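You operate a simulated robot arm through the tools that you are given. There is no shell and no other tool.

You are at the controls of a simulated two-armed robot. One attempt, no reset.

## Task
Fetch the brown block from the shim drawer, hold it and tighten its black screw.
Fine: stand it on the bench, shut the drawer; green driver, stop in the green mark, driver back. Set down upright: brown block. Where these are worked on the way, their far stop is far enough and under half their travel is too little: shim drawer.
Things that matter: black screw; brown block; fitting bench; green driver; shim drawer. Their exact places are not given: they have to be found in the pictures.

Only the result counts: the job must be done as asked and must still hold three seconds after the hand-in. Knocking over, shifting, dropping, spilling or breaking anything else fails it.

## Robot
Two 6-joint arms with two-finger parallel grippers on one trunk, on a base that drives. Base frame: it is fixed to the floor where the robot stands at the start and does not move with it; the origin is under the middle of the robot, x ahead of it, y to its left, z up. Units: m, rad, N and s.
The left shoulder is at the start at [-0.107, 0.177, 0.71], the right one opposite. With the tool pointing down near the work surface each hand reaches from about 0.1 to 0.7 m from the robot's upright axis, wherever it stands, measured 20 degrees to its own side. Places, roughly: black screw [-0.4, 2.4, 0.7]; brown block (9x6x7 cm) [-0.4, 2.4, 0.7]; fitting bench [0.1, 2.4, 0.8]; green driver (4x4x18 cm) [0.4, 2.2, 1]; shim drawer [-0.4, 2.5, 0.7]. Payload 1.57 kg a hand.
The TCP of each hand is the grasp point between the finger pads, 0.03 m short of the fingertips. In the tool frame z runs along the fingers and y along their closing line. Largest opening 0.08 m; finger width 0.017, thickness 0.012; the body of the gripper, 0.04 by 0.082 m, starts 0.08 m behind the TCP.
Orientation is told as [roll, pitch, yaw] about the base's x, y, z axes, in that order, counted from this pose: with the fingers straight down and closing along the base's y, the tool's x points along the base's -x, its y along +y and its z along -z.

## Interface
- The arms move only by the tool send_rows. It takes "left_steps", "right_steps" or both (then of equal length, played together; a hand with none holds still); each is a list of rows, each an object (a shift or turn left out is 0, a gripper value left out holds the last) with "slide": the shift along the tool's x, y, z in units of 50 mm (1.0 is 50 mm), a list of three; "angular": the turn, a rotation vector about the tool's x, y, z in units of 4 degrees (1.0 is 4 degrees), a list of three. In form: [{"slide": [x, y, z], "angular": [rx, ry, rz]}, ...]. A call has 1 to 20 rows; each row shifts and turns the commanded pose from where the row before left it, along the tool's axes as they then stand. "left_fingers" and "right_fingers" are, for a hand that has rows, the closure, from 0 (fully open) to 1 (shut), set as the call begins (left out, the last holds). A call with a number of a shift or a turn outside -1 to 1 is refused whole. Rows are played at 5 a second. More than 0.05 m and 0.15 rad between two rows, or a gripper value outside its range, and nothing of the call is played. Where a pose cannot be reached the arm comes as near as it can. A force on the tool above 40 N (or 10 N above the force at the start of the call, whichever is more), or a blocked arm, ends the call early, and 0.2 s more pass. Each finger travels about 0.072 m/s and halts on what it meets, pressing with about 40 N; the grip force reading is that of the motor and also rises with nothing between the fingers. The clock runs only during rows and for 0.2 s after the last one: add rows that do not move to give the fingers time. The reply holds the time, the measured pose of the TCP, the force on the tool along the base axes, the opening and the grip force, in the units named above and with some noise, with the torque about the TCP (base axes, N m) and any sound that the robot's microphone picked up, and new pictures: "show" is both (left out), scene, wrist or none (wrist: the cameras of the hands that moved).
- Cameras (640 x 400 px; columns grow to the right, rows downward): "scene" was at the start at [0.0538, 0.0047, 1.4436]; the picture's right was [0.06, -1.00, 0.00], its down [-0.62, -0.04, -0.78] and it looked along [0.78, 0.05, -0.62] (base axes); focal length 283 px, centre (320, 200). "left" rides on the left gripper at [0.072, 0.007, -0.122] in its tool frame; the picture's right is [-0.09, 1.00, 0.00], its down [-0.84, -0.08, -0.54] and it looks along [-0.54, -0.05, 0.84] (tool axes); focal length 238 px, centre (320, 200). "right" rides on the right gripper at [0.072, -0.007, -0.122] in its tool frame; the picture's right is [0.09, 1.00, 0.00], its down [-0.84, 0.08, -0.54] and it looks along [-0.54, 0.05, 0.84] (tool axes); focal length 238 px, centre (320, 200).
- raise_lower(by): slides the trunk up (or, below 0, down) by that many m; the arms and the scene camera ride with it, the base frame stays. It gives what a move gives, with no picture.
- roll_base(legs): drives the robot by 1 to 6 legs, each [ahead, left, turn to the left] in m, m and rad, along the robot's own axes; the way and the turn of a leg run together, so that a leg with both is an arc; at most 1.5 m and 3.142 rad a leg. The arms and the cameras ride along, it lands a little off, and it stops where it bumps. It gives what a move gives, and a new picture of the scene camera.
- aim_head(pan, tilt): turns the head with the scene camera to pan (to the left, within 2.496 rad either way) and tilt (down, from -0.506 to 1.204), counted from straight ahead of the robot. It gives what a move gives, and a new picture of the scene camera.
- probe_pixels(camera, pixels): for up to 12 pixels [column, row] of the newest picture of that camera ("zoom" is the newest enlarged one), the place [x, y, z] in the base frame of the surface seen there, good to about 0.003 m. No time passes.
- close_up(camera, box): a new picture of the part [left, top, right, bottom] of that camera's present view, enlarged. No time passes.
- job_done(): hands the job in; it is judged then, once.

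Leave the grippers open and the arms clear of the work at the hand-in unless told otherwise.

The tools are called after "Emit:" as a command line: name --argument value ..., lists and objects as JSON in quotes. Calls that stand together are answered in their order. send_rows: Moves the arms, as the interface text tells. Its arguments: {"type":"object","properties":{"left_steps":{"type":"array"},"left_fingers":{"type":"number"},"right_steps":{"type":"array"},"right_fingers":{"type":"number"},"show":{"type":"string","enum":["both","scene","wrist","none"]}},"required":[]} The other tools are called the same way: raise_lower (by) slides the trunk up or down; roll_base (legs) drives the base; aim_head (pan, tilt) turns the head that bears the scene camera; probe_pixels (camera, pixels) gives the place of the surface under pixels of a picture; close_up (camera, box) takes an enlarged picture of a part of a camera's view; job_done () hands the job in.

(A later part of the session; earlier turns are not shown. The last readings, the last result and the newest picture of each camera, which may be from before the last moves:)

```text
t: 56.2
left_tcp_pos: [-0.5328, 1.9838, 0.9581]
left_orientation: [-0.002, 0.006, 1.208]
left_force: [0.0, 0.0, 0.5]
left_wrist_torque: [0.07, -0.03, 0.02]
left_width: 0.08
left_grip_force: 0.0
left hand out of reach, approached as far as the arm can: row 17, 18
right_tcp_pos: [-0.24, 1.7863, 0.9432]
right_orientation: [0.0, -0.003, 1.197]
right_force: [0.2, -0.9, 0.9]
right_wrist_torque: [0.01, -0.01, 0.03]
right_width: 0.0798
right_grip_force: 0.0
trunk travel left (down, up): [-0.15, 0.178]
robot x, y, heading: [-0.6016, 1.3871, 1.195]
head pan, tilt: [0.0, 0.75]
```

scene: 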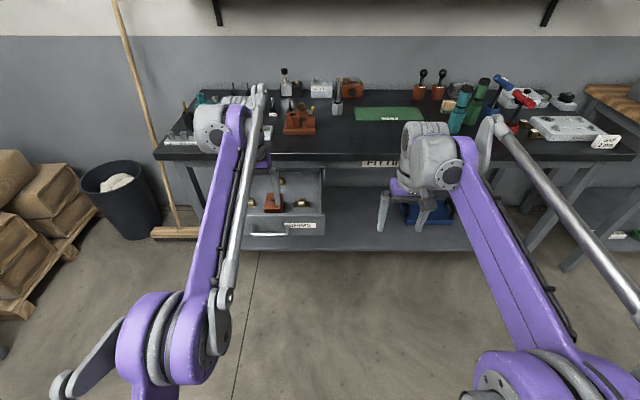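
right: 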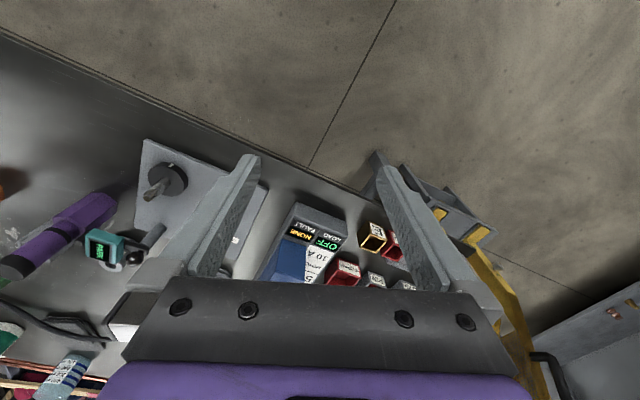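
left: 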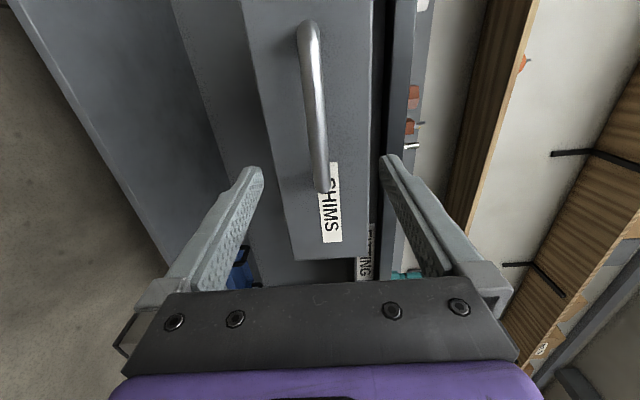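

The left hand is fingers-down at u≈-1.227, n≈1.647. I'll pull it back 10 cm, then drive ahead 0.29 m so the block is ~0.53 m ahead.

Emit:
send_rows --left_steps '[{"slide": [0.5, 0, 0], "angular": [0, 0, 0.1]}, {"slide": [0.5, 0, 0], "angular": [0, 0, 0.1]}, {"slide": [0.5, 0, 0]}, {"slide": [0.5, 0, 0]}]' --left_fingers 0 --show "none"

Emit:
roll_base --legs '[[0.29, 0, 0]]'

Emit:
aim_head --pan 0.25 --tilt 0.95

```text
t: 57.2
left_tcp_pos: [-0.5688, 1.8926, 0.959]
left_orientation: [0.001, 0.004, 1.195]
left_force: [0.0, 0.9, 0.3]
left_wrist_torque: [0.03, -0.01, -0.01]
left_width: 0.0798
left_grip_force: 0.1
right_tcp_pos: [-0.2395, 1.7864, 0.9433]
right_orientation: [0.001, -0.001, 1.195]
right_force: [0.2, 0.1, 0.7]
right_wrist_torque: [0.0, 0.01, 0.01]
right_width: 0.0801
right_grip_force: 0.1
trunk travel left (down, up): [-0.15, 0.178]
robot x, y, heading: [-0.6025, 1.3883, 1.195]
head pan, tilt: [0.0, 0.75]
```

```text
t: 59.2
left_tcp_pos: [-0.4639, 2.1618, 0.9571]
left_orientation: [0.0, 0.005, 1.193]
left_force: [0.4, 0.2, -0.5]
left_wrist_torque: [-0.02, 0.03, 0.0]
left_width: 0.0801
left_grip_force: 0.1
right_tcp_pos: [-0.1346, 2.057, 0.9426]
right_orientation: [0.001, 0.0, 1.195]
right_force: [-0.8, -0.6, -0.6]
right_wrist_torque: [0.0, 0.0, 0.02]
right_width: 0.0799
right_grip_force: 0.1
trunk travel left (down, up): [-0.15, 0.178]
robot x, y, heading: [-0.4996, 1.6538, 1.193]
head pan, tilt: [0.0, 0.75]
```

scene: 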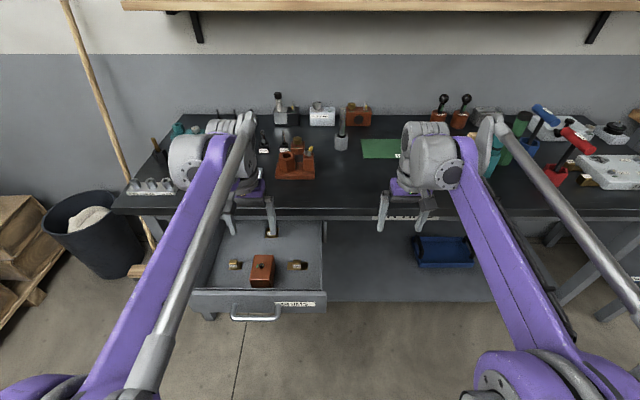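

```text
t: 60.0
left_tcp_pos: [-0.4629, 2.1621, 0.9579]
left_orientation: [0.0, 0.007, 1.192]
left_force: [0.1, -0.3, 0.6]
left_wrist_torque: [0.0, -0.01, -0.01]
left_width: 0.08
left_grip_force: 0.0
right_tcp_pos: [-0.1339, 2.0551, 0.9425]
right_orientation: [0.0, 0.001, 1.194]
right_force: [0.8, -0.4, -0.6]
right_wrist_torque: [0.02, 0.0, -0.03]
right_width: 0.08
right_grip_force: 0.1
trunk travel left (down, up): [-0.15, 0.178]
robot x, y, heading: [-0.4975, 1.6586, 1.193]
head pan, tilt: [0.25, 0.949]
```

scene: 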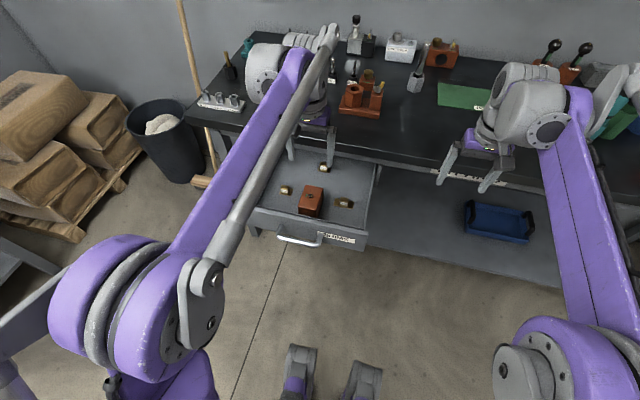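

Now a close-up of the drawer with the block around (311,201) for precise places.

Emit:
close_up --camera "scene" --box '[263, 170, 359, 230]'

```text
6.67 times, centred on (311, 200) of scene
```

zoom: 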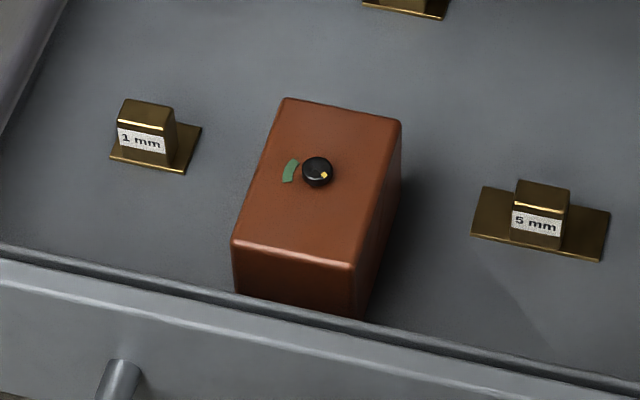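

Emit:
probe_pixels --camera "zoom" --pixels '[[284, 103], [398, 124], [238, 236], [348, 258], [318, 170], [291, 171], [324, 176], [320, 220], [150, 150], [540, 210], [380, 200], [255, 270]]'

```text
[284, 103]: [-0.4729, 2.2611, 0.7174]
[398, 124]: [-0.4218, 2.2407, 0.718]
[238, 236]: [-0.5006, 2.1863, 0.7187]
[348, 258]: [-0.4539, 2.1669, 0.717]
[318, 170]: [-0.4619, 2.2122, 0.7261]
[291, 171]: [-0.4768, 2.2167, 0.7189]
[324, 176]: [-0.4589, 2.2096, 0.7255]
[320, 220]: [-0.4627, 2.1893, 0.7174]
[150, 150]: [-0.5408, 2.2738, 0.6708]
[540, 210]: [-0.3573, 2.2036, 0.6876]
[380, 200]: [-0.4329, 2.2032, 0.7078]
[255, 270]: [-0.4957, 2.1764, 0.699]
```

Block centre at (-0.462, 2.214), z top 0.718, aligned with the bench; the screw sits at its centre. Left TCP is at (-0.463, 2.162). I'll move 4.8 cm ahead and 1.9 cm left, then descend to z≈0.80 and look.

Emit:
send_rows --left_steps '[{"slide": [-0.48, 0.19, 0]}, {"slide": [-0.48, 0.18, 0]}, {"slide": [0, 0, 0.8]}, {"slide": [0, 0, 0.8]}, {"slide": [0, 0, 0.8]}, {"slide": [0, 0, 0.8]}, {}, {}]' --left_fingers 0 --show "both"

```text
t: 61.8
left_tcp_pos: [-0.4606, 2.2109, 0.7946]
left_orientation: [0.0, 0.005, 1.193]
left_force: [0.0, -0.4, -0.4]
left_wrist_torque: [0.0, 0.01, 0.04]
left_width: 0.08
left_grip_force: 0.2
right_tcp_pos: [-0.1331, 2.0571, 0.942]
right_orientation: [-0.001, 0.0, 1.196]
right_force: [-0.5, -0.7, 0.3]
right_wrist_torque: [-0.01, 0.02, -0.01]
right_width: 0.0801
right_grip_force: 0.1
trunk travel left (down, up): [-0.15, 0.178]
robot x, y, heading: [-0.4954, 1.6598, 1.194]
head pan, tilt: [0.25, 0.949]
```

scene: 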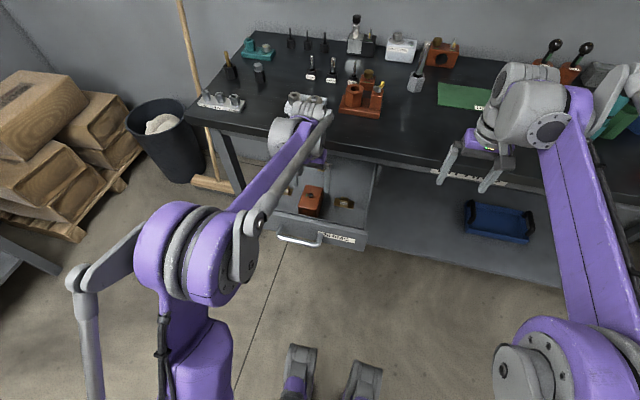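
left: 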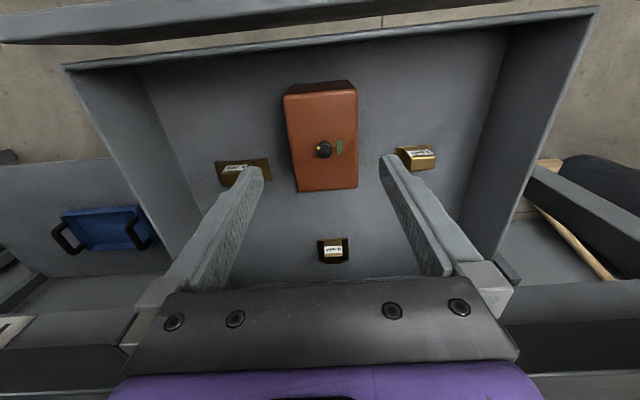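

Block is centred between the fingers (fingers at columns ~240 and ~395, block at ~321). Descend 10 cm to z≈0.695.

Emit:
send_rows --left_steps '[{"slide": [-0.04, 0.03, 0.5]}, {"slide": [0, 0, 0.5]}, {"slide": [0, 0, 0.5]}, {"slide": [0, 0, 0.49]}, {}, {}]' --left_fingers 0 --show "both"

```text
t: 63.2
left_tcp_pos: [-0.4651, 2.2149, 0.6974]
left_orientation: [-0.001, 0.005, 1.193]
left_force: [0.8, -0.4, 0.4]
left_wrist_torque: [0.0, -0.04, 0.02]
left_width: 0.08
left_grip_force: 0.0
right_tcp_pos: [-0.1331, 2.0566, 0.9426]
right_orientation: [-0.002, 0.0, 1.195]
right_force: [-0.1, 0.1, 0.0]
right_wrist_torque: [0.0, -0.03, 0.02]
right_width: 0.0802
right_grip_force: 0.0
trunk travel left (down, up): [-0.15, 0.178]
robot x, y, heading: [-0.4962, 1.6563, 1.187]
head pan, tilt: [0.25, 0.949]
```

scene: 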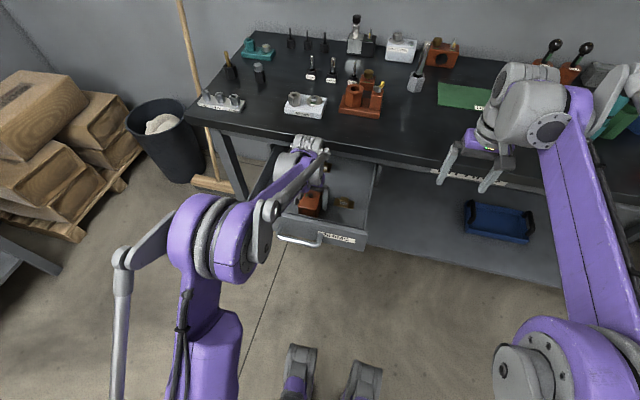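
left: 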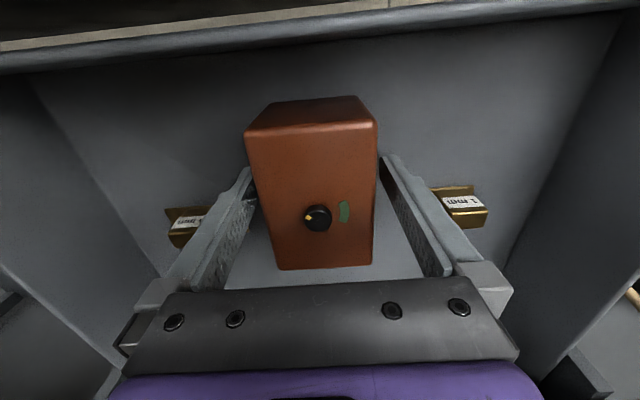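

The block is between the fingers. Now close.

Emit:
send_rows --left_steps '[{}, {}, {}, {}]' --left_fingers 1 --show "wrist"

```text
t: 64.2
left_tcp_pos: [-0.464, 2.2139, 0.6975]
left_orientation: [0.002, 0.005, 1.195]
left_force: [1.4, -0.4, 0.4]
left_wrist_torque: [0.05, -0.08, -0.05]
left_width: 0.0598
left_grip_force: 39.8
right_tcp_pos: [-0.1337, 2.0568, 0.9442]
right_orientation: [-0.001, -0.002, 1.196]
right_force: [0.2, 0.1, -0.2]
right_wrist_torque: [-0.04, 0.0, -0.01]
right_width: 0.08
right_grip_force: 0.1
trunk travel left (down, up): [-0.15, 0.178]
robot x, y, heading: [-0.4954, 1.656, 1.199]
head pan, tilt: [0.25, 0.949]
```

left: 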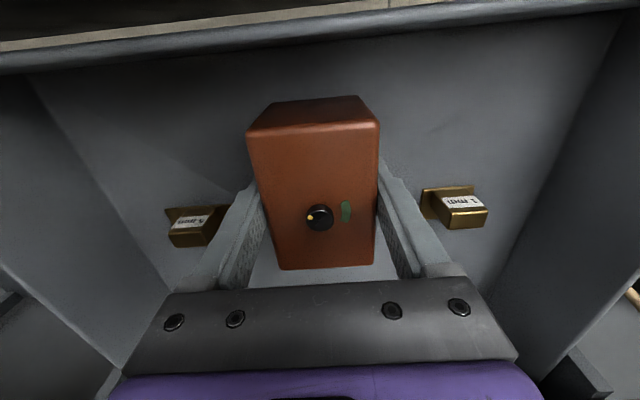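

Gripped: 59.8 mm opening, 40 N. Lift straight up 0.30 m.

Emit:
send_rows --left_steps '[{"slide": [0, 0, -0.3]}, {"slide": [0, 0, -0.6]}, {"slide": [0, 0, -0.7]}, {"slide": [0, 0, -0.7]}, {"slide": [0, 0, -0.7]}, {"slide": [0, 0, -0.7]}, {"slide": [0, 0, -0.7]}, {"slide": [0, 0, -0.7]}, {"slide": [0, 0, -0.6]}, {"slide": [0, 0, -0.3]}, {}]' --show "both"

```text
t: 66.6
left_tcp_pos: [-0.4633, 2.218, 0.9981]
left_orientation: [0.0, 0.004, 1.195]
left_force: [0.2, 0.0, -3.7]
left_wrist_torque: [0.06, 0.0, 0.0]
left_width: 0.0598
left_grip_force: 39.8
right_tcp_pos: [-0.1332, 2.0566, 0.9422]
right_orientation: [0.001, -0.001, 1.195]
right_force: [0.4, 0.1, -0.9]
right_wrist_torque: [-0.01, 0.04, 0.01]
right_width: 0.0799
right_grip_force: 0.1
trunk travel left (down, up): [-0.15, 0.178]
robot x, y, heading: [-0.4949, 1.6554, 1.197]
head pan, tilt: [0.25, 0.949]
```

scene: 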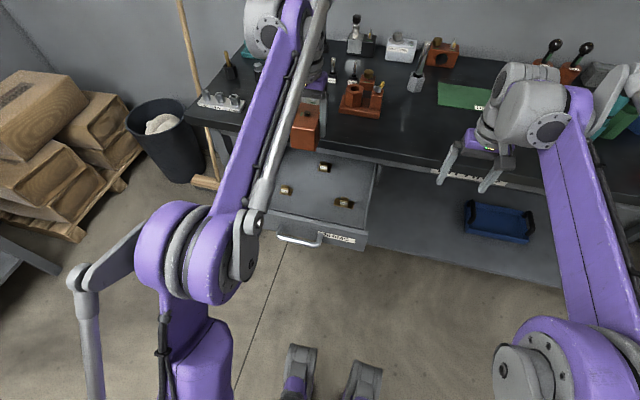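
left: 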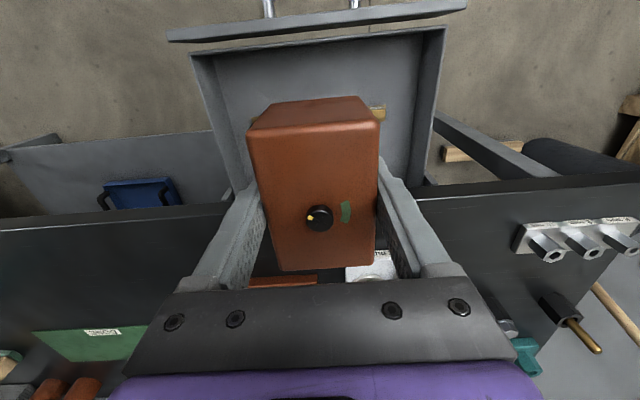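

Block lifted cleanly (weight ~3.7 N). Now strafe the base right 0.42 m toward the open stretch of bench in front of the green mat; the block stays in front of the bench edge while driving.

Emit:
roll_base --legs '[[0, -0.42, 0]]'

Emit:
aim_head --pan 0.0 --tilt 0.8

```text
t: 70.8
left_tcp_pos: [-0.077, 2.0654, 0.9977]
left_orientation: [0.0, 0.004, 1.193]
left_force: [-0.5, 0.8, -2.7]
left_wrist_torque: [0.02, -0.02, -0.01]
left_width: 0.0597
left_grip_force: 40.4
right_tcp_pos: [0.2525, 1.9043, 0.9442]
right_orientation: [0.0, -0.001, 1.195]
right_force: [-0.1, 0.6, 0.7]
right_wrist_torque: [0.01, 0.0, 0.03]
right_width: 0.0798
right_grip_force: 0.1
trunk travel left (down, up): [-0.15, 0.178]
robot x, y, heading: [-0.1091, 1.5024, 1.196]
head pan, tilt: [0.25, 0.949]
```

scene: 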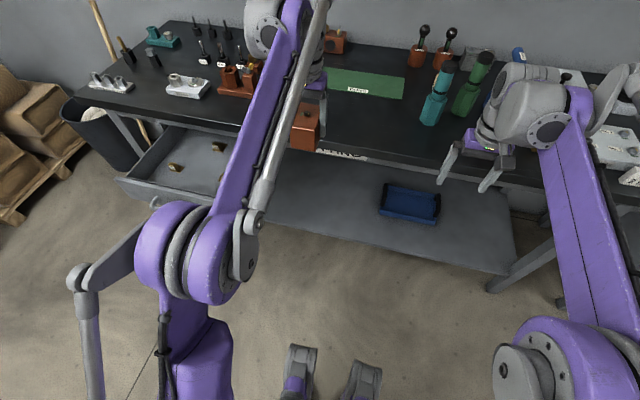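

```text
t: 71.6
left_tcp_pos: [-0.0764, 2.0656, 0.9975]
left_orientation: [0.0, 0.004, 1.194]
left_force: [-1.1, 0.4, -3.5]
left_wrist_torque: [0.02, 0.02, -0.03]
left_width: 0.0599
left_grip_force: 40.0
right_tcp_pos: [0.2521, 1.9049, 0.9423]
right_orientation: [-0.001, 0.0, 1.195]
right_force: [0.7, 0.0, 0.3]
right_wrist_torque: [0.0, 0.05, 0.0]
right_width: 0.08
right_grip_force: 0.0
trunk travel left (down, up): [-0.15, 0.178]
robot x, y, heading: [-0.1096, 1.5026, 1.198]
head pan, tilt: [0.0, 0.799]
```

scene: 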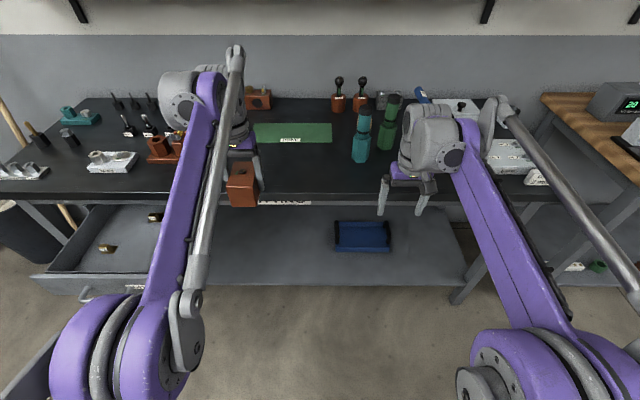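

I'll close up on the bench zone in front of the mat and the drivers, and measure.

Emit:
close_up --camera "scene" --box '[240, 80, 432, 200]'

Emit:
probe_pixels --camera "scene" --pixels '[[256, 142], [332, 142], [255, 125], [332, 125], [360, 150], [385, 140], [364, 110], [393, 98], [300, 170], [320, 193], [386, 146], [250, 97]]'

```text
3.33 times, centred on (336, 140) of scene
```

zoom: 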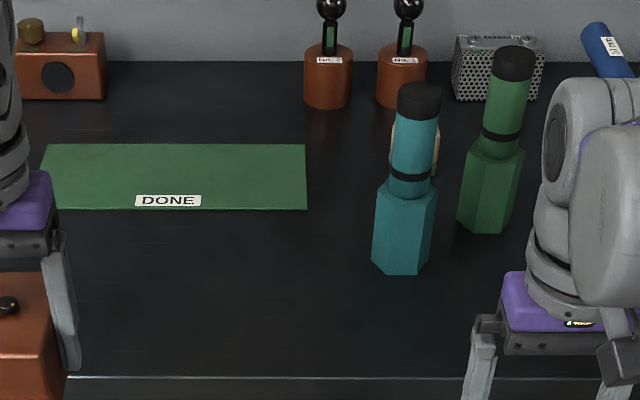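

```text
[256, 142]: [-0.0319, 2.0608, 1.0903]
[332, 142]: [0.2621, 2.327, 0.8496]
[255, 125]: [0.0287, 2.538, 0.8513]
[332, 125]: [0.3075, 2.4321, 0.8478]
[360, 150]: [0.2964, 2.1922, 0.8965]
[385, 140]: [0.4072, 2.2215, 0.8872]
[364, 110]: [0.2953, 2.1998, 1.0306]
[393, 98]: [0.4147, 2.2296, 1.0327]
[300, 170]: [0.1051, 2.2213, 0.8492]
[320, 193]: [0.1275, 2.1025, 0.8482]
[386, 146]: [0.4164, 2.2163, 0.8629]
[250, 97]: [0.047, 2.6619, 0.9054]
```

The mat spans n 2.26–2.375; the front strip n 2.0–2.25 at u≈-0.9…-0.62 is free. I want the robot closer, so I'll check how far my feet extend ahead.

Emit:
aim_head --pan 0.0 --tilt 1.2

Emit:
probe_pixels --camera "scene" --pixels '[[290, 270], [350, 270], [320, 200], [320, 180], [320, 160], [260, 300], [380, 300], [320, 300], [300, 350], [340, 250], [280, 250], [360, 250]]'

```text
t: 72.4
left_tcp_pos: [-0.0771, 2.0644, 0.9974]
left_orientation: [0.0, 0.006, 1.194]
left_force: [-0.2, 0.3, -2.8]
left_wrist_torque: [-0.01, -0.05, 0.01]
left_width: 0.0596
left_grip_force: 39.7
right_tcp_pos: [0.2518, 1.9046, 0.9434]
right_orientation: [0.0, -0.001, 1.197]
right_force: [0.0, 0.4, 0.0]
right_wrist_torque: [0.01, -0.01, 0.0]
right_width: 0.0799
right_grip_force: 0.1
trunk travel left (down, up): [-0.15, 0.178]
robot x, y, heading: [-0.1093, 1.5091, 1.196]
head pan, tilt: [0.0, 1.201]
```

scene: 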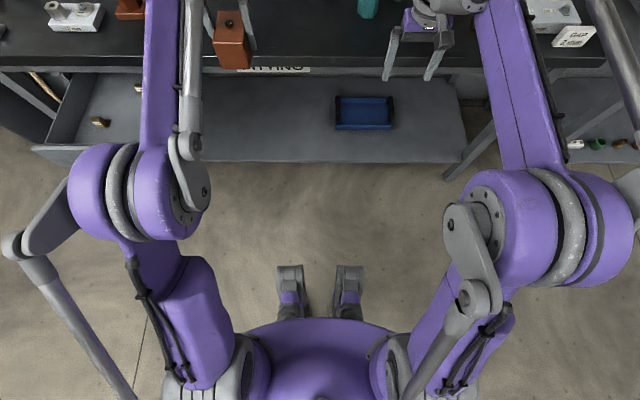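

```text
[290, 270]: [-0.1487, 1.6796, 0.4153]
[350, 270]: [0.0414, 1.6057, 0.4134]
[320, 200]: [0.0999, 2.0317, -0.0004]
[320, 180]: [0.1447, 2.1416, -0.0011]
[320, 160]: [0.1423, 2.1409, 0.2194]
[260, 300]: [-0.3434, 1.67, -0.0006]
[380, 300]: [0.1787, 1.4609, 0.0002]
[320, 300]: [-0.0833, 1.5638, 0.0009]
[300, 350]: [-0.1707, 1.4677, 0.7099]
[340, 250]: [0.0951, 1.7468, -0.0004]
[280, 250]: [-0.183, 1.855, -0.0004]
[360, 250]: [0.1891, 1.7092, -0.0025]
```

Emit:
probe_pixels --camera "scene" --pixels '[[15, 245], [60, 210], [70, 320], [115, 385], [90, 190], [290, 295], [348, 285], [60, 150], [200, 150], [235, 60], [225, 25], [140, 100]]'

```text
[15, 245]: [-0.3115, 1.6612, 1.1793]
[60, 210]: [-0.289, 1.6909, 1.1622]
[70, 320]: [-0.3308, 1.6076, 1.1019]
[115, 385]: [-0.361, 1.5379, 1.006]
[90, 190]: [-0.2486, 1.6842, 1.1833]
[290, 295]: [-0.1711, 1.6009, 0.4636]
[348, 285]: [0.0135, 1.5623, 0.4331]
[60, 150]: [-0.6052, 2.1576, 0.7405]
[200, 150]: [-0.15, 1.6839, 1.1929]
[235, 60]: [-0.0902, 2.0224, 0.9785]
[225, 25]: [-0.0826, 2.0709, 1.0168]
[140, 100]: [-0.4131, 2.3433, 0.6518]
```

The right hand (z 0.94) would get too near the teal driver when I move in, so I first raise it 17 cm and pull it back 10 cm.

Emit:
send_rows --right_steps '[{"slide": [0.4, 0, -0.7]}, {"slide": [0.4, 0, -0.7]}, {"slide": [0.4, 0, -0.7]}, {"slide": [0.4, 0, -0.7]}, {"slide": [0.4, 0, -0.7]}, {}]' --right_fingers 0 --show "none"

Emit:
roll_base --legs '[[0.23, 0, 0]]'

Emit:
aim_head --pan 0.1 --tilt 0.9

```text
t: 73.8
left_tcp_pos: [-0.0756, 2.0666, 0.9982]
left_orientation: [-0.001, 0.004, 1.194]
left_force: [0.5, 0.0, -3.7]
left_wrist_torque: [0.02, 0.03, -0.02]
left_width: 0.06
left_grip_force: 39.8
right_tcp_pos: [0.2153, 1.8127, 1.1168]
right_orientation: [-0.001, 0.0, 1.195]
right_force: [0.7, -0.7, 0.0]
right_wrist_torque: [0.01, -0.05, 0.0]
right_width: 0.0799
right_grip_force: 0.1
trunk travel left (down, up): [-0.15, 0.178]
robot x, y, heading: [-0.1082, 1.5041, 1.2]
head pan, tilt: [0.0, 1.201]
```

```text
t: 75.5
left_tcp_pos: [0.0061, 2.2763, 0.9966]
left_orientation: [0.001, 0.004, 1.193]
left_force: [0.1, 0.6, -4.0]
left_wrist_torque: [0.01, -0.01, -0.02]
left_width: 0.0599
left_grip_force: 39.5
right_tcp_pos: [0.2985, 2.0221, 1.1165]
right_orientation: [0.001, 0.001, 1.195]
right_force: [0.4, 0.0, -0.4]
right_wrist_torque: [-0.07, -0.02, -0.03]
right_width: 0.0799
right_grip_force: 0.1
trunk travel left (down, up): [-0.15, 0.178]
robot x, y, heading: [-0.0247, 1.7171, 1.198]
head pan, tilt: [0.0, 1.201]
```

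scene: 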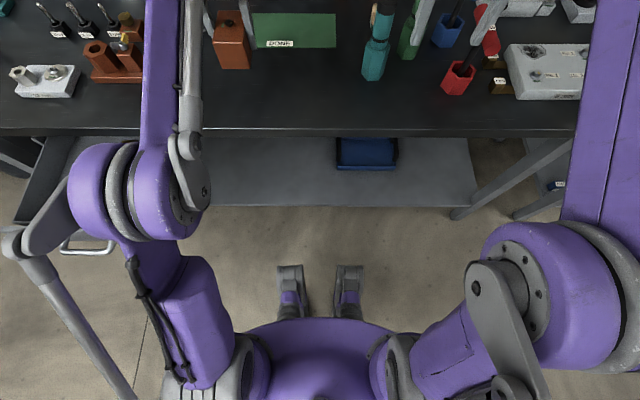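

```text
t: 76.3
left_tcp_pos: [0.0054, 2.2749, 0.9974]
left_orientation: [0.001, 0.005, 1.193]
left_force: [0.2, 0.1, -3.0]
left_wrist_torque: [-0.01, 0.02, 0.02]
left_width: 0.0596
left_grip_force: 40.4
right_tcp_pos: [0.297, 2.0228, 1.1161]
right_orientation: [0.001, -0.001, 1.196]
right_force: [0.1, 0.7, -0.9]
right_wrist_torque: [-0.04, -0.02, 0.02]
right_width: 0.0799
right_grip_force: 0.0
trunk travel left (down, up): [-0.15, 0.178]
robot x, y, heading: [-0.0257, 1.7141, 1.195]
head pan, tilt: [0.099, 0.901]
```

scene: 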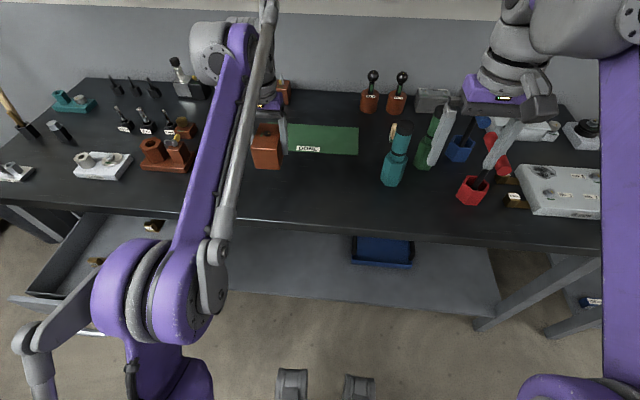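

Left TCP is at u=-0.835, n=2.116. I'll shift 7 cm right to u≈-0.765 and descend 9 cm (block bottom ~1 cm above the bench).

Emit:
send_rows --left_steps '[{"slide": [0, -0.7, 0]}, {"slide": [0, -0.7, 0]}, {"slide": [0, 0, 0.5]}, {"slide": [0, 0, 0.5]}, {"slide": [0, 0, 0.5]}, {"slide": [0, 0, 0.3]}, {}, {}]' --show "both"

```text
t: 78.2
left_tcp_pos: [0.0697, 2.2493, 0.9056]
left_orientation: [0.0, 0.007, 1.194]
left_force: [0.5, 0.5, -3.8]
left_wrist_torque: [0.02, -0.02, 0.01]
left_width: 0.0599
left_grip_force: 40.0
right_tcp_pos: [0.298, 2.0224, 1.1171]
right_orientation: [0.001, 0.0, 1.195]
right_force: [0.0, 0.1, 0.5]
right_wrist_torque: [-0.01, 0.0, 0.0]
right_width: 0.08
right_grip_force: 0.1
trunk travel left (down, up): [-0.15, 0.178]
robot x, y, heading: [-0.0262, 1.7144, 1.196]
head pan, tilt: [0.099, 0.901]
```

scene: 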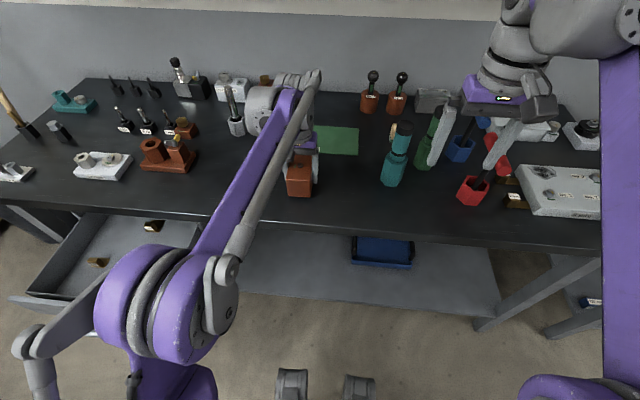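
left: 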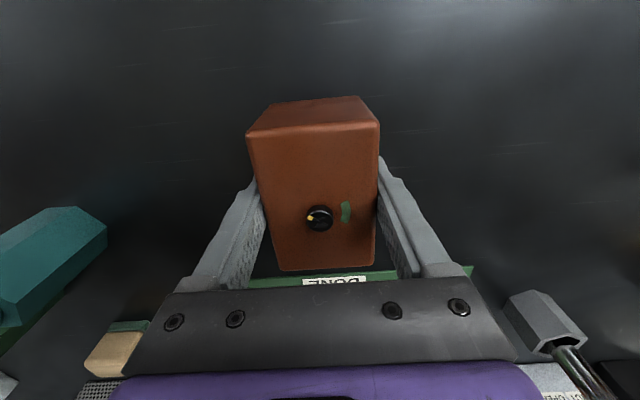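

Block bottom about 9 mm above the bench. Lower in small steps and watch for a contact force.

Emit:
send_rows --left_steps '[{"slide": [0, 0, 0.08]}, {"slide": [0, 0, 0.06]}, {"slide": [0, 0, 0.03]}, {}]' --show "none"

```text
t: 79.2
left_tcp_pos: [0.0708, 2.2497, 0.8991]
left_orientation: [-0.001, 0.004, 1.193]
left_force: [0.3, -0.3, -3.4]
left_wrist_torque: [-0.02, -0.04, 0.0]
left_width: 0.0597
left_grip_force: 40.0
right_tcp_pos: [0.2969, 2.0228, 1.1176]
right_orientation: [0.0, -0.001, 1.195]
right_force: [-0.7, 1.3, 0.1]
right_wrist_torque: [0.0, -0.04, 0.01]
right_width: 0.08
right_grip_force: 0.0
trunk travel left (down, up): [-0.15, 0.178]
robot x, y, heading: [-0.0292, 1.7158, 1.195]
head pan, tilt: [0.099, 0.901]
```

Emit:
send_rows --left_steps '[{"slide": [0, 0, 0.03]}, {"slide": [0, 0, 0.03]}, {}]' --show "none"

```text
t: 80.0
left_tcp_pos: [0.0702, 2.2498, 0.8957]
left_orientation: [0.0, 0.005, 1.194]
left_force: [0.2, -0.3, -4.0]
left_wrist_torque: [0.0, -0.04, -0.03]
left_width: 0.0597
left_grip_force: 40.2
right_tcp_pos: [0.2985, 2.0224, 1.1172]
right_orientation: [0.001, 0.001, 1.196]
right_force: [-0.4, 0.8, -0.2]
right_wrist_torque: [-0.03, 0.01, 0.04]
right_width: 0.0799
right_grip_force: 0.0
trunk travel left (down, up): [-0.15, 0.178]
robot x, y, heading: [-0.0305, 1.7179, 1.193]
head pan, tilt: [0.099, 0.901]
```

No contact yet at z=0.8957; continue in 1.5 mm steps.

Emit:
send_rows --left_steps '[{"slide": [0, 0, 0.03]}, {"slide": [0, 0, 0.02]}, {}]' --show "wrist"

```text
t: 80.8
left_tcp_pos: [0.0712, 2.2501, 0.8945]
left_orientation: [0.0, 0.005, 1.193]
left_force: [0.5, 1.8, 2.3]
left_wrist_torque: [-0.02, 0.01, -0.06]
left_width: 0.0599
left_grip_force: 40.3
right_tcp_pos: [0.2982, 2.0221, 1.1166]
right_orientation: [-0.001, 0.0, 1.195]
right_force: [0.0, -0.4, -0.3]
right_wrist_torque: [0.02, 0.02, -0.01]
right_width: 0.08
right_grip_force: 0.0
trunk travel left (down, up): [-0.15, 0.178]
robot x, y, heading: [-0.0277, 1.7163, 1.196]
head pan, tilt: [0.099, 0.901]
```

left: 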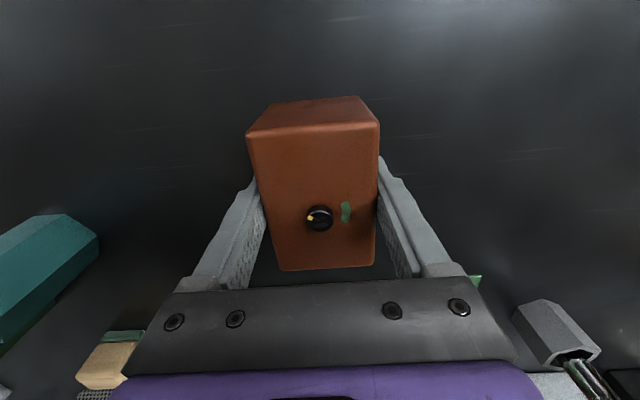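

Contact felt (vertical force rose by 6 N): the block stands on the bench. Open the fingers, then lift straight up.

Emit:
send_rows --left_steps '[{}, {}, {}, {}]' --left_fingers 0 --show "none"

Emit:
send_rows --left_steps '[{"slide": [0, 0, -0.3]}, {"slide": [0, 0, -0.6]}, {"slide": [0, 0, -0.7]}, {"slide": [0, 0, -0.7]}, {"slide": [0, 0, -0.7]}, {}]' --left_fingers 0 --show "both"

```text
t: 81.8
left_tcp_pos: [0.0709, 2.2491, 0.894]
left_orientation: [0.001, 0.006, 1.192]
left_force: [0.1, -0.3, 0.4]
left_wrist_torque: [0.01, -0.01, -0.02]
left_width: 0.0797
left_grip_force: 0.0
right_tcp_pos: [0.2977, 2.0224, 1.1179]
right_orientation: [-0.001, 0.0, 1.195]
right_force: [0.3, 0.3, -0.1]
right_wrist_torque: [-0.01, 0.02, -0.01]
right_width: 0.0798
right_grip_force: 0.1
trunk travel left (down, up): [-0.15, 0.178]
robot x, y, heading: [-0.0302, 1.7139, 1.192]
head pan, tilt: [0.099, 0.901]
```

```text
t: 83.2
left_tcp_pos: [0.0686, 2.2439, 1.0378]
left_orientation: [0.0, 0.004, 1.194]
left_force: [0.1, 0.1, -0.1]
left_wrist_torque: [-0.02, 0.0, 0.0]
left_width: 0.0798
left_grip_force: 0.1
left hand out of reach, approached as far as the arm can: row 5
right_tcp_pos: [0.2983, 2.022, 1.1163]
right_orientation: [-0.001, 0.001, 1.195]
right_force: [-0.9, 0.7, 0.6]
right_wrist_torque: [-0.03, 0.0, 0.0]
right_width: 0.0803
right_grip_force: 0.1
trunk travel left (down, up): [-0.15, 0.178]
robot x, y, heading: [-0.027, 1.7113, 1.194]
head pan, tilt: [0.099, 0.901]
```

scene: 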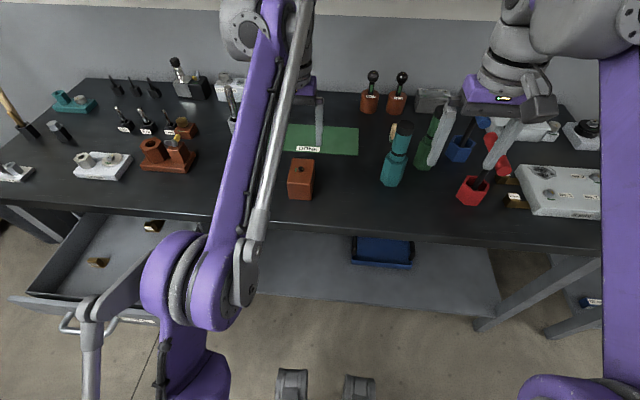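
left: 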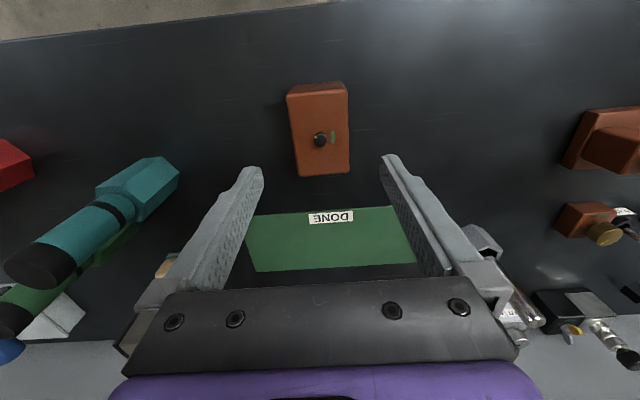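

The block stands freely on the bench at u≈-0.764, n≈2.117. Now to shut the drawer: back the base 0.28 m, strafe left 0.41 m to be in line with the drawer.

Emit:
roll_base --legs '[[-0.28, 0, 0], [0, 0.41, 0]]'

```text
t: 88.9
left_tcp_pos: [-0.417, 2.1386, 1.0374]
left_orientation: [0.001, 0.005, 1.189]
left_force: [0.2, -0.1, 0.2]
left_wrist_torque: [0.0, -0.02, -0.04]
left_width: 0.0798
left_grip_force: 0.1
right_tcp_pos: [-0.1892, 1.9161, 1.1183]
right_orientation: [0.001, -0.002, 1.191]
right_force: [0.2, 1.0, 0.6]
right_wrist_torque: [-0.01, 0.01, 0.02]
right_width: 0.0799
right_grip_force: 0.2
trunk travel left (down, up): [-0.15, 0.178]
robot x, y, heading: [-0.514, 1.6116, 1.195]
head pan, tilt: [0.099, 0.901]
```

scene: 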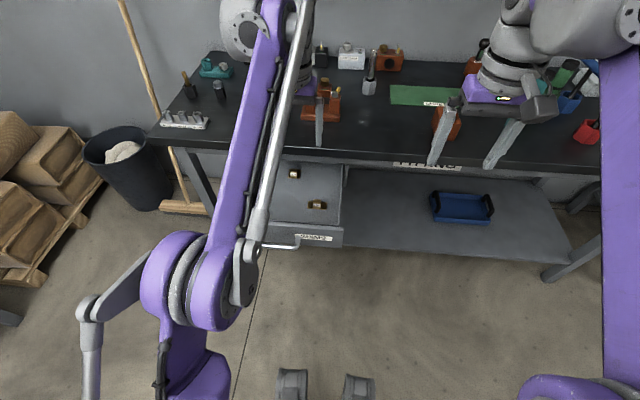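

Now back 0.10 m more for arm room, then move the left hand back/left to u≈-1.247 with fingers closed, and tilt it 45° so the fingers point ahead-down.

Emit:
roll_base --legs '[[-0.1, 0, 0]]'

Emit:
send_rows --left_steps '[{"slide": [0.64, 0.7, 0]}, {"slide": [0.64, 0.7, 0]}, {"angular": [0, -0.9375, 0]}, {"angular": [0, -0.9375, 0]}, {"angular": [0, -0.9375, 0]}, {"angular": [0, -0.9375, 0]}, {"angular": [0, -0.9375, 0]}, {"angular": [0, -0.9375, 0]}, {"angular": [0, -0.9375, 0]}, {"angular": [0, -0.9375, 0]}, {"angular": [0, -0.9375, 0]}, {"angular": [0, -0.9375, 0]}, {"angular": [0, -0.9375, 0]}, {"angular": [0, -0.9375, 0]}, {}]' --left_fingers 1 --show "both"

```text
t: 90.0
left_tcp_pos: [-0.454, 2.0446, 1.0374]
left_orientation: [-0.001, 0.004, 1.19]
left_force: [0.5, -0.4, -0.5]
left_wrist_torque: [-0.01, -0.01, 0.01]
left_width: 0.0799
left_grip_force: 0.0
right_tcp_pos: [-0.2261, 1.8227, 1.1161]
right_orientation: [-0.001, 0.0, 1.192]
right_force: [0.1, 1.0, 0.6]
right_wrist_torque: [0.04, -0.01, -0.01]
right_width: 0.0797
right_grip_force: 0.1
trunk travel left (down, up): [-0.15, 0.178]
robot x, y, heading: [-0.5511, 1.5183, 1.194]
head pan, tilt: [0.099, 0.901]
```

scene: 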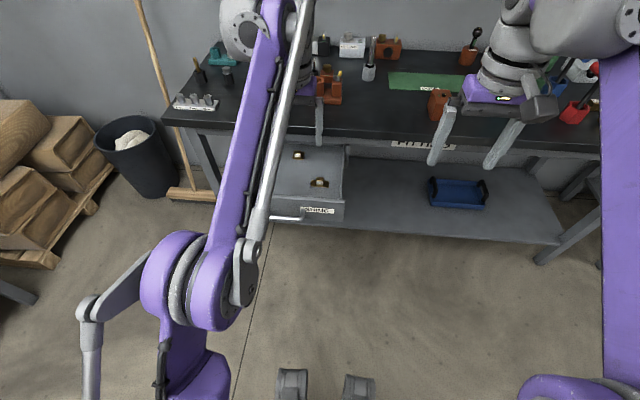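

```text
t: 93.2
left_tcp_pos: [-0.5433, 2.0126, 1.0381]
left_orientation: [0.001, -0.781, 1.189]
left_force: [-0.6, 0.5, -0.4]
left_wrist_torque: [-0.02, -0.01, -0.03]
left_width: 0.0
left_grip_force: 21.0
right_tcp_pos: [-0.2257, 1.8224, 1.1167]
right_orientation: [-0.001, 0.0, 1.192]
right_force: [0.2, -0.5, -0.4]
right_wrist_torque: [-0.02, 0.04, -0.01]
right_width: 0.0799
right_grip_force: 0.1
trunk travel left (down, up): [-0.15, 0.178]
robot x, y, heading: [-0.5493, 1.5173, 1.192]
head pan, tilt: [0.099, 0.901]
```

scene: 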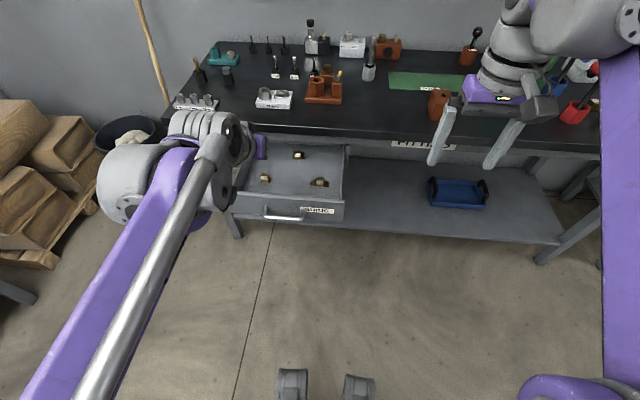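
left: 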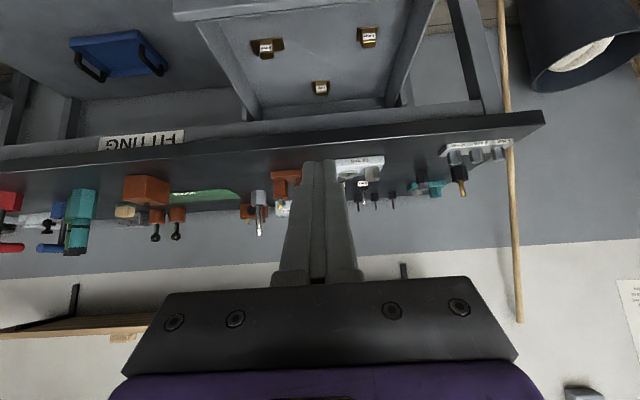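

The left fist is at u=-1.248, n=1.670, z=1.038, pitched 45°. Descend 29.7 cm straight down (tool x and z equally).

Emit:
send_rows --left_steps '[{"slide": [0.6, 0, 0.6]}, {"slide": [0.6, 0, 0.6]}, {"slide": [0.6, 0, 0.6]}, {"slide": [0.6, 0, 0.6]}, {"slide": [0.6, 0, 0.6]}, {"slide": [0.6, 0, 0.6]}, {"slide": [0.6, 0, 0.6]}, {}]' --show "both"

```text
t: 95.0
left_tcp_pos: [-0.5439, 2.0098, 0.7383]
left_orientation: [-0.001, -0.779, 1.19]
left_force: [-0.5, -0.6, 0.9]
left_wrist_torque: [-0.05, -0.04, -0.02]
left_width: 0.0
left_grip_force: 21.8
right_tcp_pos: [-0.2247, 1.8234, 1.1154]
right_orientation: [0.0, 0.0, 1.192]
right_force: [1.5, 1.0, 0.2]
right_wrist_torque: [0.01, -0.01, -0.01]
right_width: 0.08
right_grip_force: 0.1
trunk travel left (down, up): [-0.15, 0.178]
robot x, y, heading: [-0.5513, 1.5144, 1.19]
head pan, tilt: [0.099, 0.901]
```

scene: 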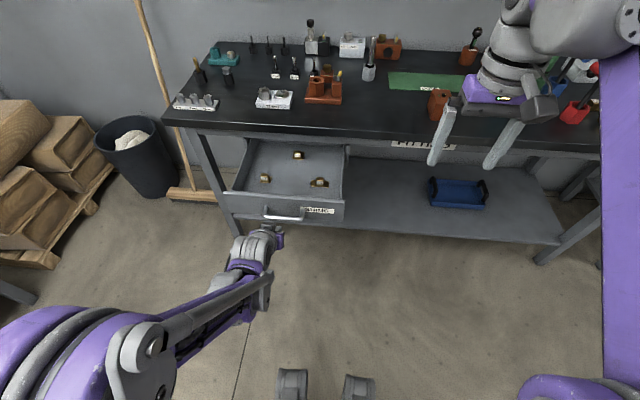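
left: 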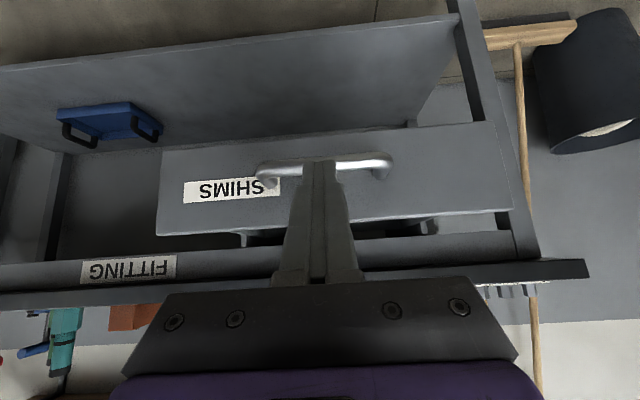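

The fist points between the handle posts, tip at z≈0.717. Raise 3 mm and push ahead: first 8 cm to near the face, then 10 cm pushing.

Emit:
send_rows --left_steps '[{"slide": [-0.6, 0, 0.52]}, {"slide": [-0.566, 0, 0.566]}, {"slide": [-0.3, 0, 0.3]}, {"slide": [-0.35, 0, 0.35]}, {"slide": [-0.35, 0, 0.35]}, {"slide": [-0.35, 0, 0.35]}, {"slide": [-0.35, 0, 0.35]}, {}]' --show "both"

```text
t: 96.8
left_tcp_pos: [-0.4691, 2.1956, 0.7449]
left_orientation: [-0.002, -0.78, 1.189]
left_force: [-0.2, 0.7, -0.9]
left_wrist_torque: [-0.02, -0.03, 0.02]
left_width: 0.0002
left_grip_force: 20.7
right_tcp_pos: [-0.225, 1.8231, 1.1168]
right_orientation: [0.0, 0.0, 1.193]
right_force: [0.4, -0.5, -0.6]
right_wrist_torque: [0.01, -0.03, -0.01]
right_width: 0.0801
right_grip_force: 0.0
trunk travel left (down, up): [-0.15, 0.178]
robot x, y, heading: [-0.5535, 1.5137, 1.19]
head pan, tilt: [0.099, 0.901]
```

scene: 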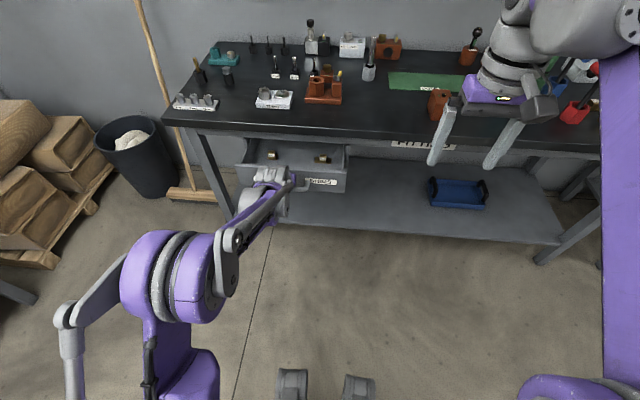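
left: 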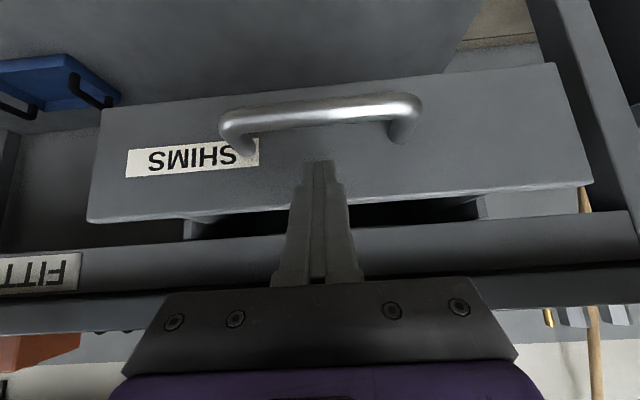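

The drawer slides in (tip now at n≈1.889). Continue pushing ~12 cm, then finer steps till the stop.

Emit:
send_rows --left_steps '[{"slide": [-0.33, 0, 0.37]}, {"slide": [-0.35, 0, 0.35]}, {"slide": [-0.35, 0, 0.35]}, {"slide": [-0.35, 0, 0.35]}, {"slide": [-0.3, 0, 0.3]}, {"slide": [-0.1, 0, 0.1]}, {}]' --show "both"

```text
t: 98.4
left_tcp_pos: [-0.4216, 2.312, 0.7416]
left_orientation: [0.0, -0.776, 1.189]
left_force: [-9.7, -33.3, -10.1]
left_wrist_torque: [-0.74, 0.37, -0.07]
left_width: 0.0
left_grip_force: 21.0
right_tcp_pos: [-0.2281, 1.8222, 1.1163]
right_orientation: [-0.001, -0.002, 1.192]
right_force: [0.1, -0.1, -0.8]
right_wrist_torque: [0.01, 0.01, 0.0]
right_width: 0.0802
right_grip_force: 0.0
trunk travel left (down, up): [-0.15, 0.178]
robot x, y, heading: [-0.5528, 1.5149, 1.19]
head pan, tilt: [0.099, 0.901]
```

scene: 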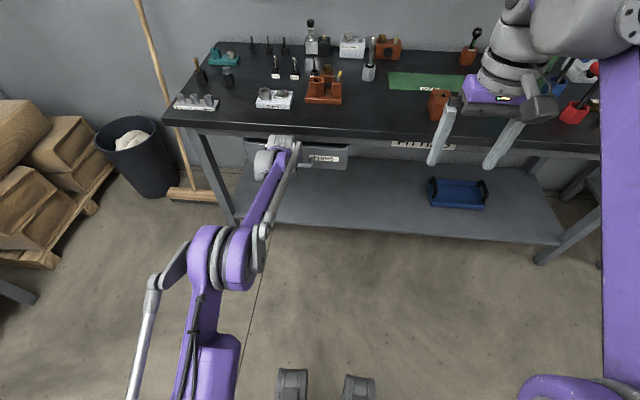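
left: 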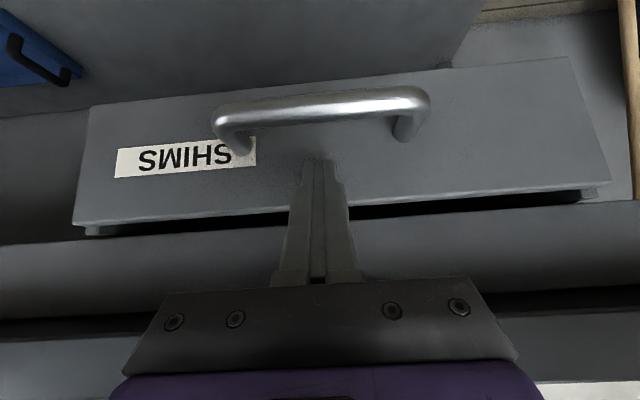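

The push force rose to ~35 N with the tip at n≈2.015: it looks like the stop. I'll probe the drawer face in the wrist and scene pictures to compare with the start (2.021).

Emit:
probe_pixels --camera "left" --pixels '[[150, 200], [260, 170], [400, 160], [500, 160], [560, 150], [320, 108]]'

Emit:
close_up --camera "scene" --box '[230, 110, 374, 200]'

```text
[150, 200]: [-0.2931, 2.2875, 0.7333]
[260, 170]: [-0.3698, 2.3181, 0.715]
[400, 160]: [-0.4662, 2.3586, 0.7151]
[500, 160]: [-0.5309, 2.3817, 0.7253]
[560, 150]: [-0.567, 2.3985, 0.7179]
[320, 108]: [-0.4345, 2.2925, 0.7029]
```

```text
4.44 times, centred on (302, 155) of scene
```

zoom: 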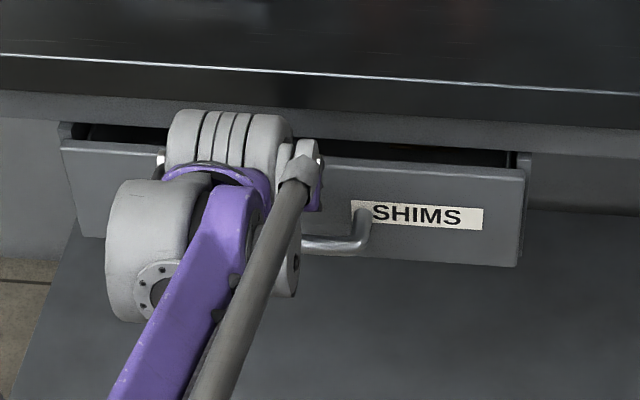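

The face is at n≈2.018 (start ≈2.021, probing tolerance 3 mm). I'll press 3 mm more to verify it's at the stop.

Emit:
send_rows --left_steps '[{"slide": [-0.05, 0, 0.05]}, {"slide": [-0.05, 0, 0.05]}, {}]' --show "none"

```text
t: 98.8
left_tcp_pos: [-0.4217, 2.3119, 0.7409]
left_orientation: [-0.001, -0.772, 1.191]
left_force: [-4.6, -12.7, 4.7]
left_wrist_torque: [-0.07, -0.01, 0.01]
left_width: 0.0
left_grip_force: 21.5
right_tcp_pos: [-0.2258, 1.8216, 1.1166]
right_orientation: [-0.001, -0.003, 1.193]
right_force: [-0.1, -0.2, 0.1]
right_wrist_torque: [-0.03, 0.01, 0.02]
right_width: 0.08
right_grip_force: 0.1
trunk travel left (down, up): [-0.15, 0.178]
robot x, y, heading: [-0.5511, 1.5151, 1.195]
head pan, tilt: [0.099, 0.901]
stopped in row 1 (left hand): the force on the tool passed its limit at 50 N (the readings are from after the stop); the commanded pose is now the measured one
```

Hard stop confirmed (50 N, no motion) — the drawer is shut. Retract the left hand 28 cm back and then raise 28 cm, keeping its 45° pitch for holding the block later.

Emit:
send_rows --left_steps '[{"slide": [0.4, 0, -0.4]}, {"slide": [0.6, 0, -0.6]}, {"slide": [0.6, 0, -0.6]}, {"slide": [0.6, 0, -0.6]}, {"slide": [0.6, 0, -0.6]}, {"slide": [0.6, 0, -0.6]}, {"slide": [0.6, 0, -0.6]}, {"slide": [-0.6, 0, -0.6]}, {"slide": [-0.6, 0, -0.6]}, {"slide": [-0.6, 0, -0.6]}, {"slide": [-0.6, 0, -0.6]}, {"slide": [-0.6, 0, -0.6]}, {"slide": [-0.6, 0, -0.6]}, {"slide": [-0.6, 0, -0.6]}, {}]' --show "scene"

```text
t: 102.0
left_tcp_pos: [-0.5261, 2.0559, 1.0434]
left_orientation: [-0.001, -0.77, 1.19]
left_force: [0.2, 0.3, 1.4]
left_wrist_torque: [-0.01, 0.01, 0.02]
left_width: 0.0002
left_grip_force: 21.6
right_tcp_pos: [-0.2253, 1.8227, 1.1172]
right_orientation: [-0.001, -0.001, 1.193]
right_force: [-0.8, -0.2, 0.1]
right_wrist_torque: [-0.02, 0.02, -0.02]
right_width: 0.08
right_grip_force: 0.1
trunk travel left (down, up): [-0.15, 0.178]
robot x, y, heading: [-0.5535, 1.5166, 1.191]
head pan, tilt: [0.099, 0.901]
```

scene: 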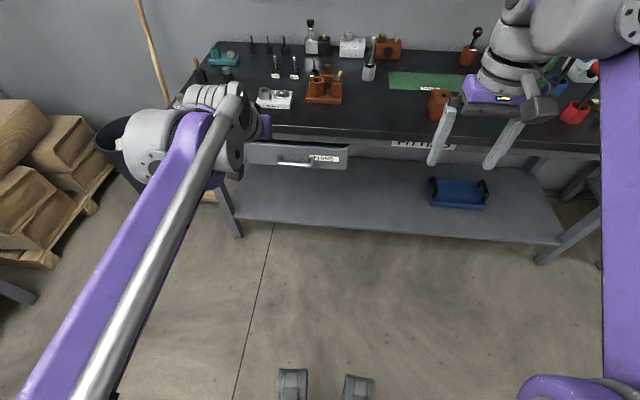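

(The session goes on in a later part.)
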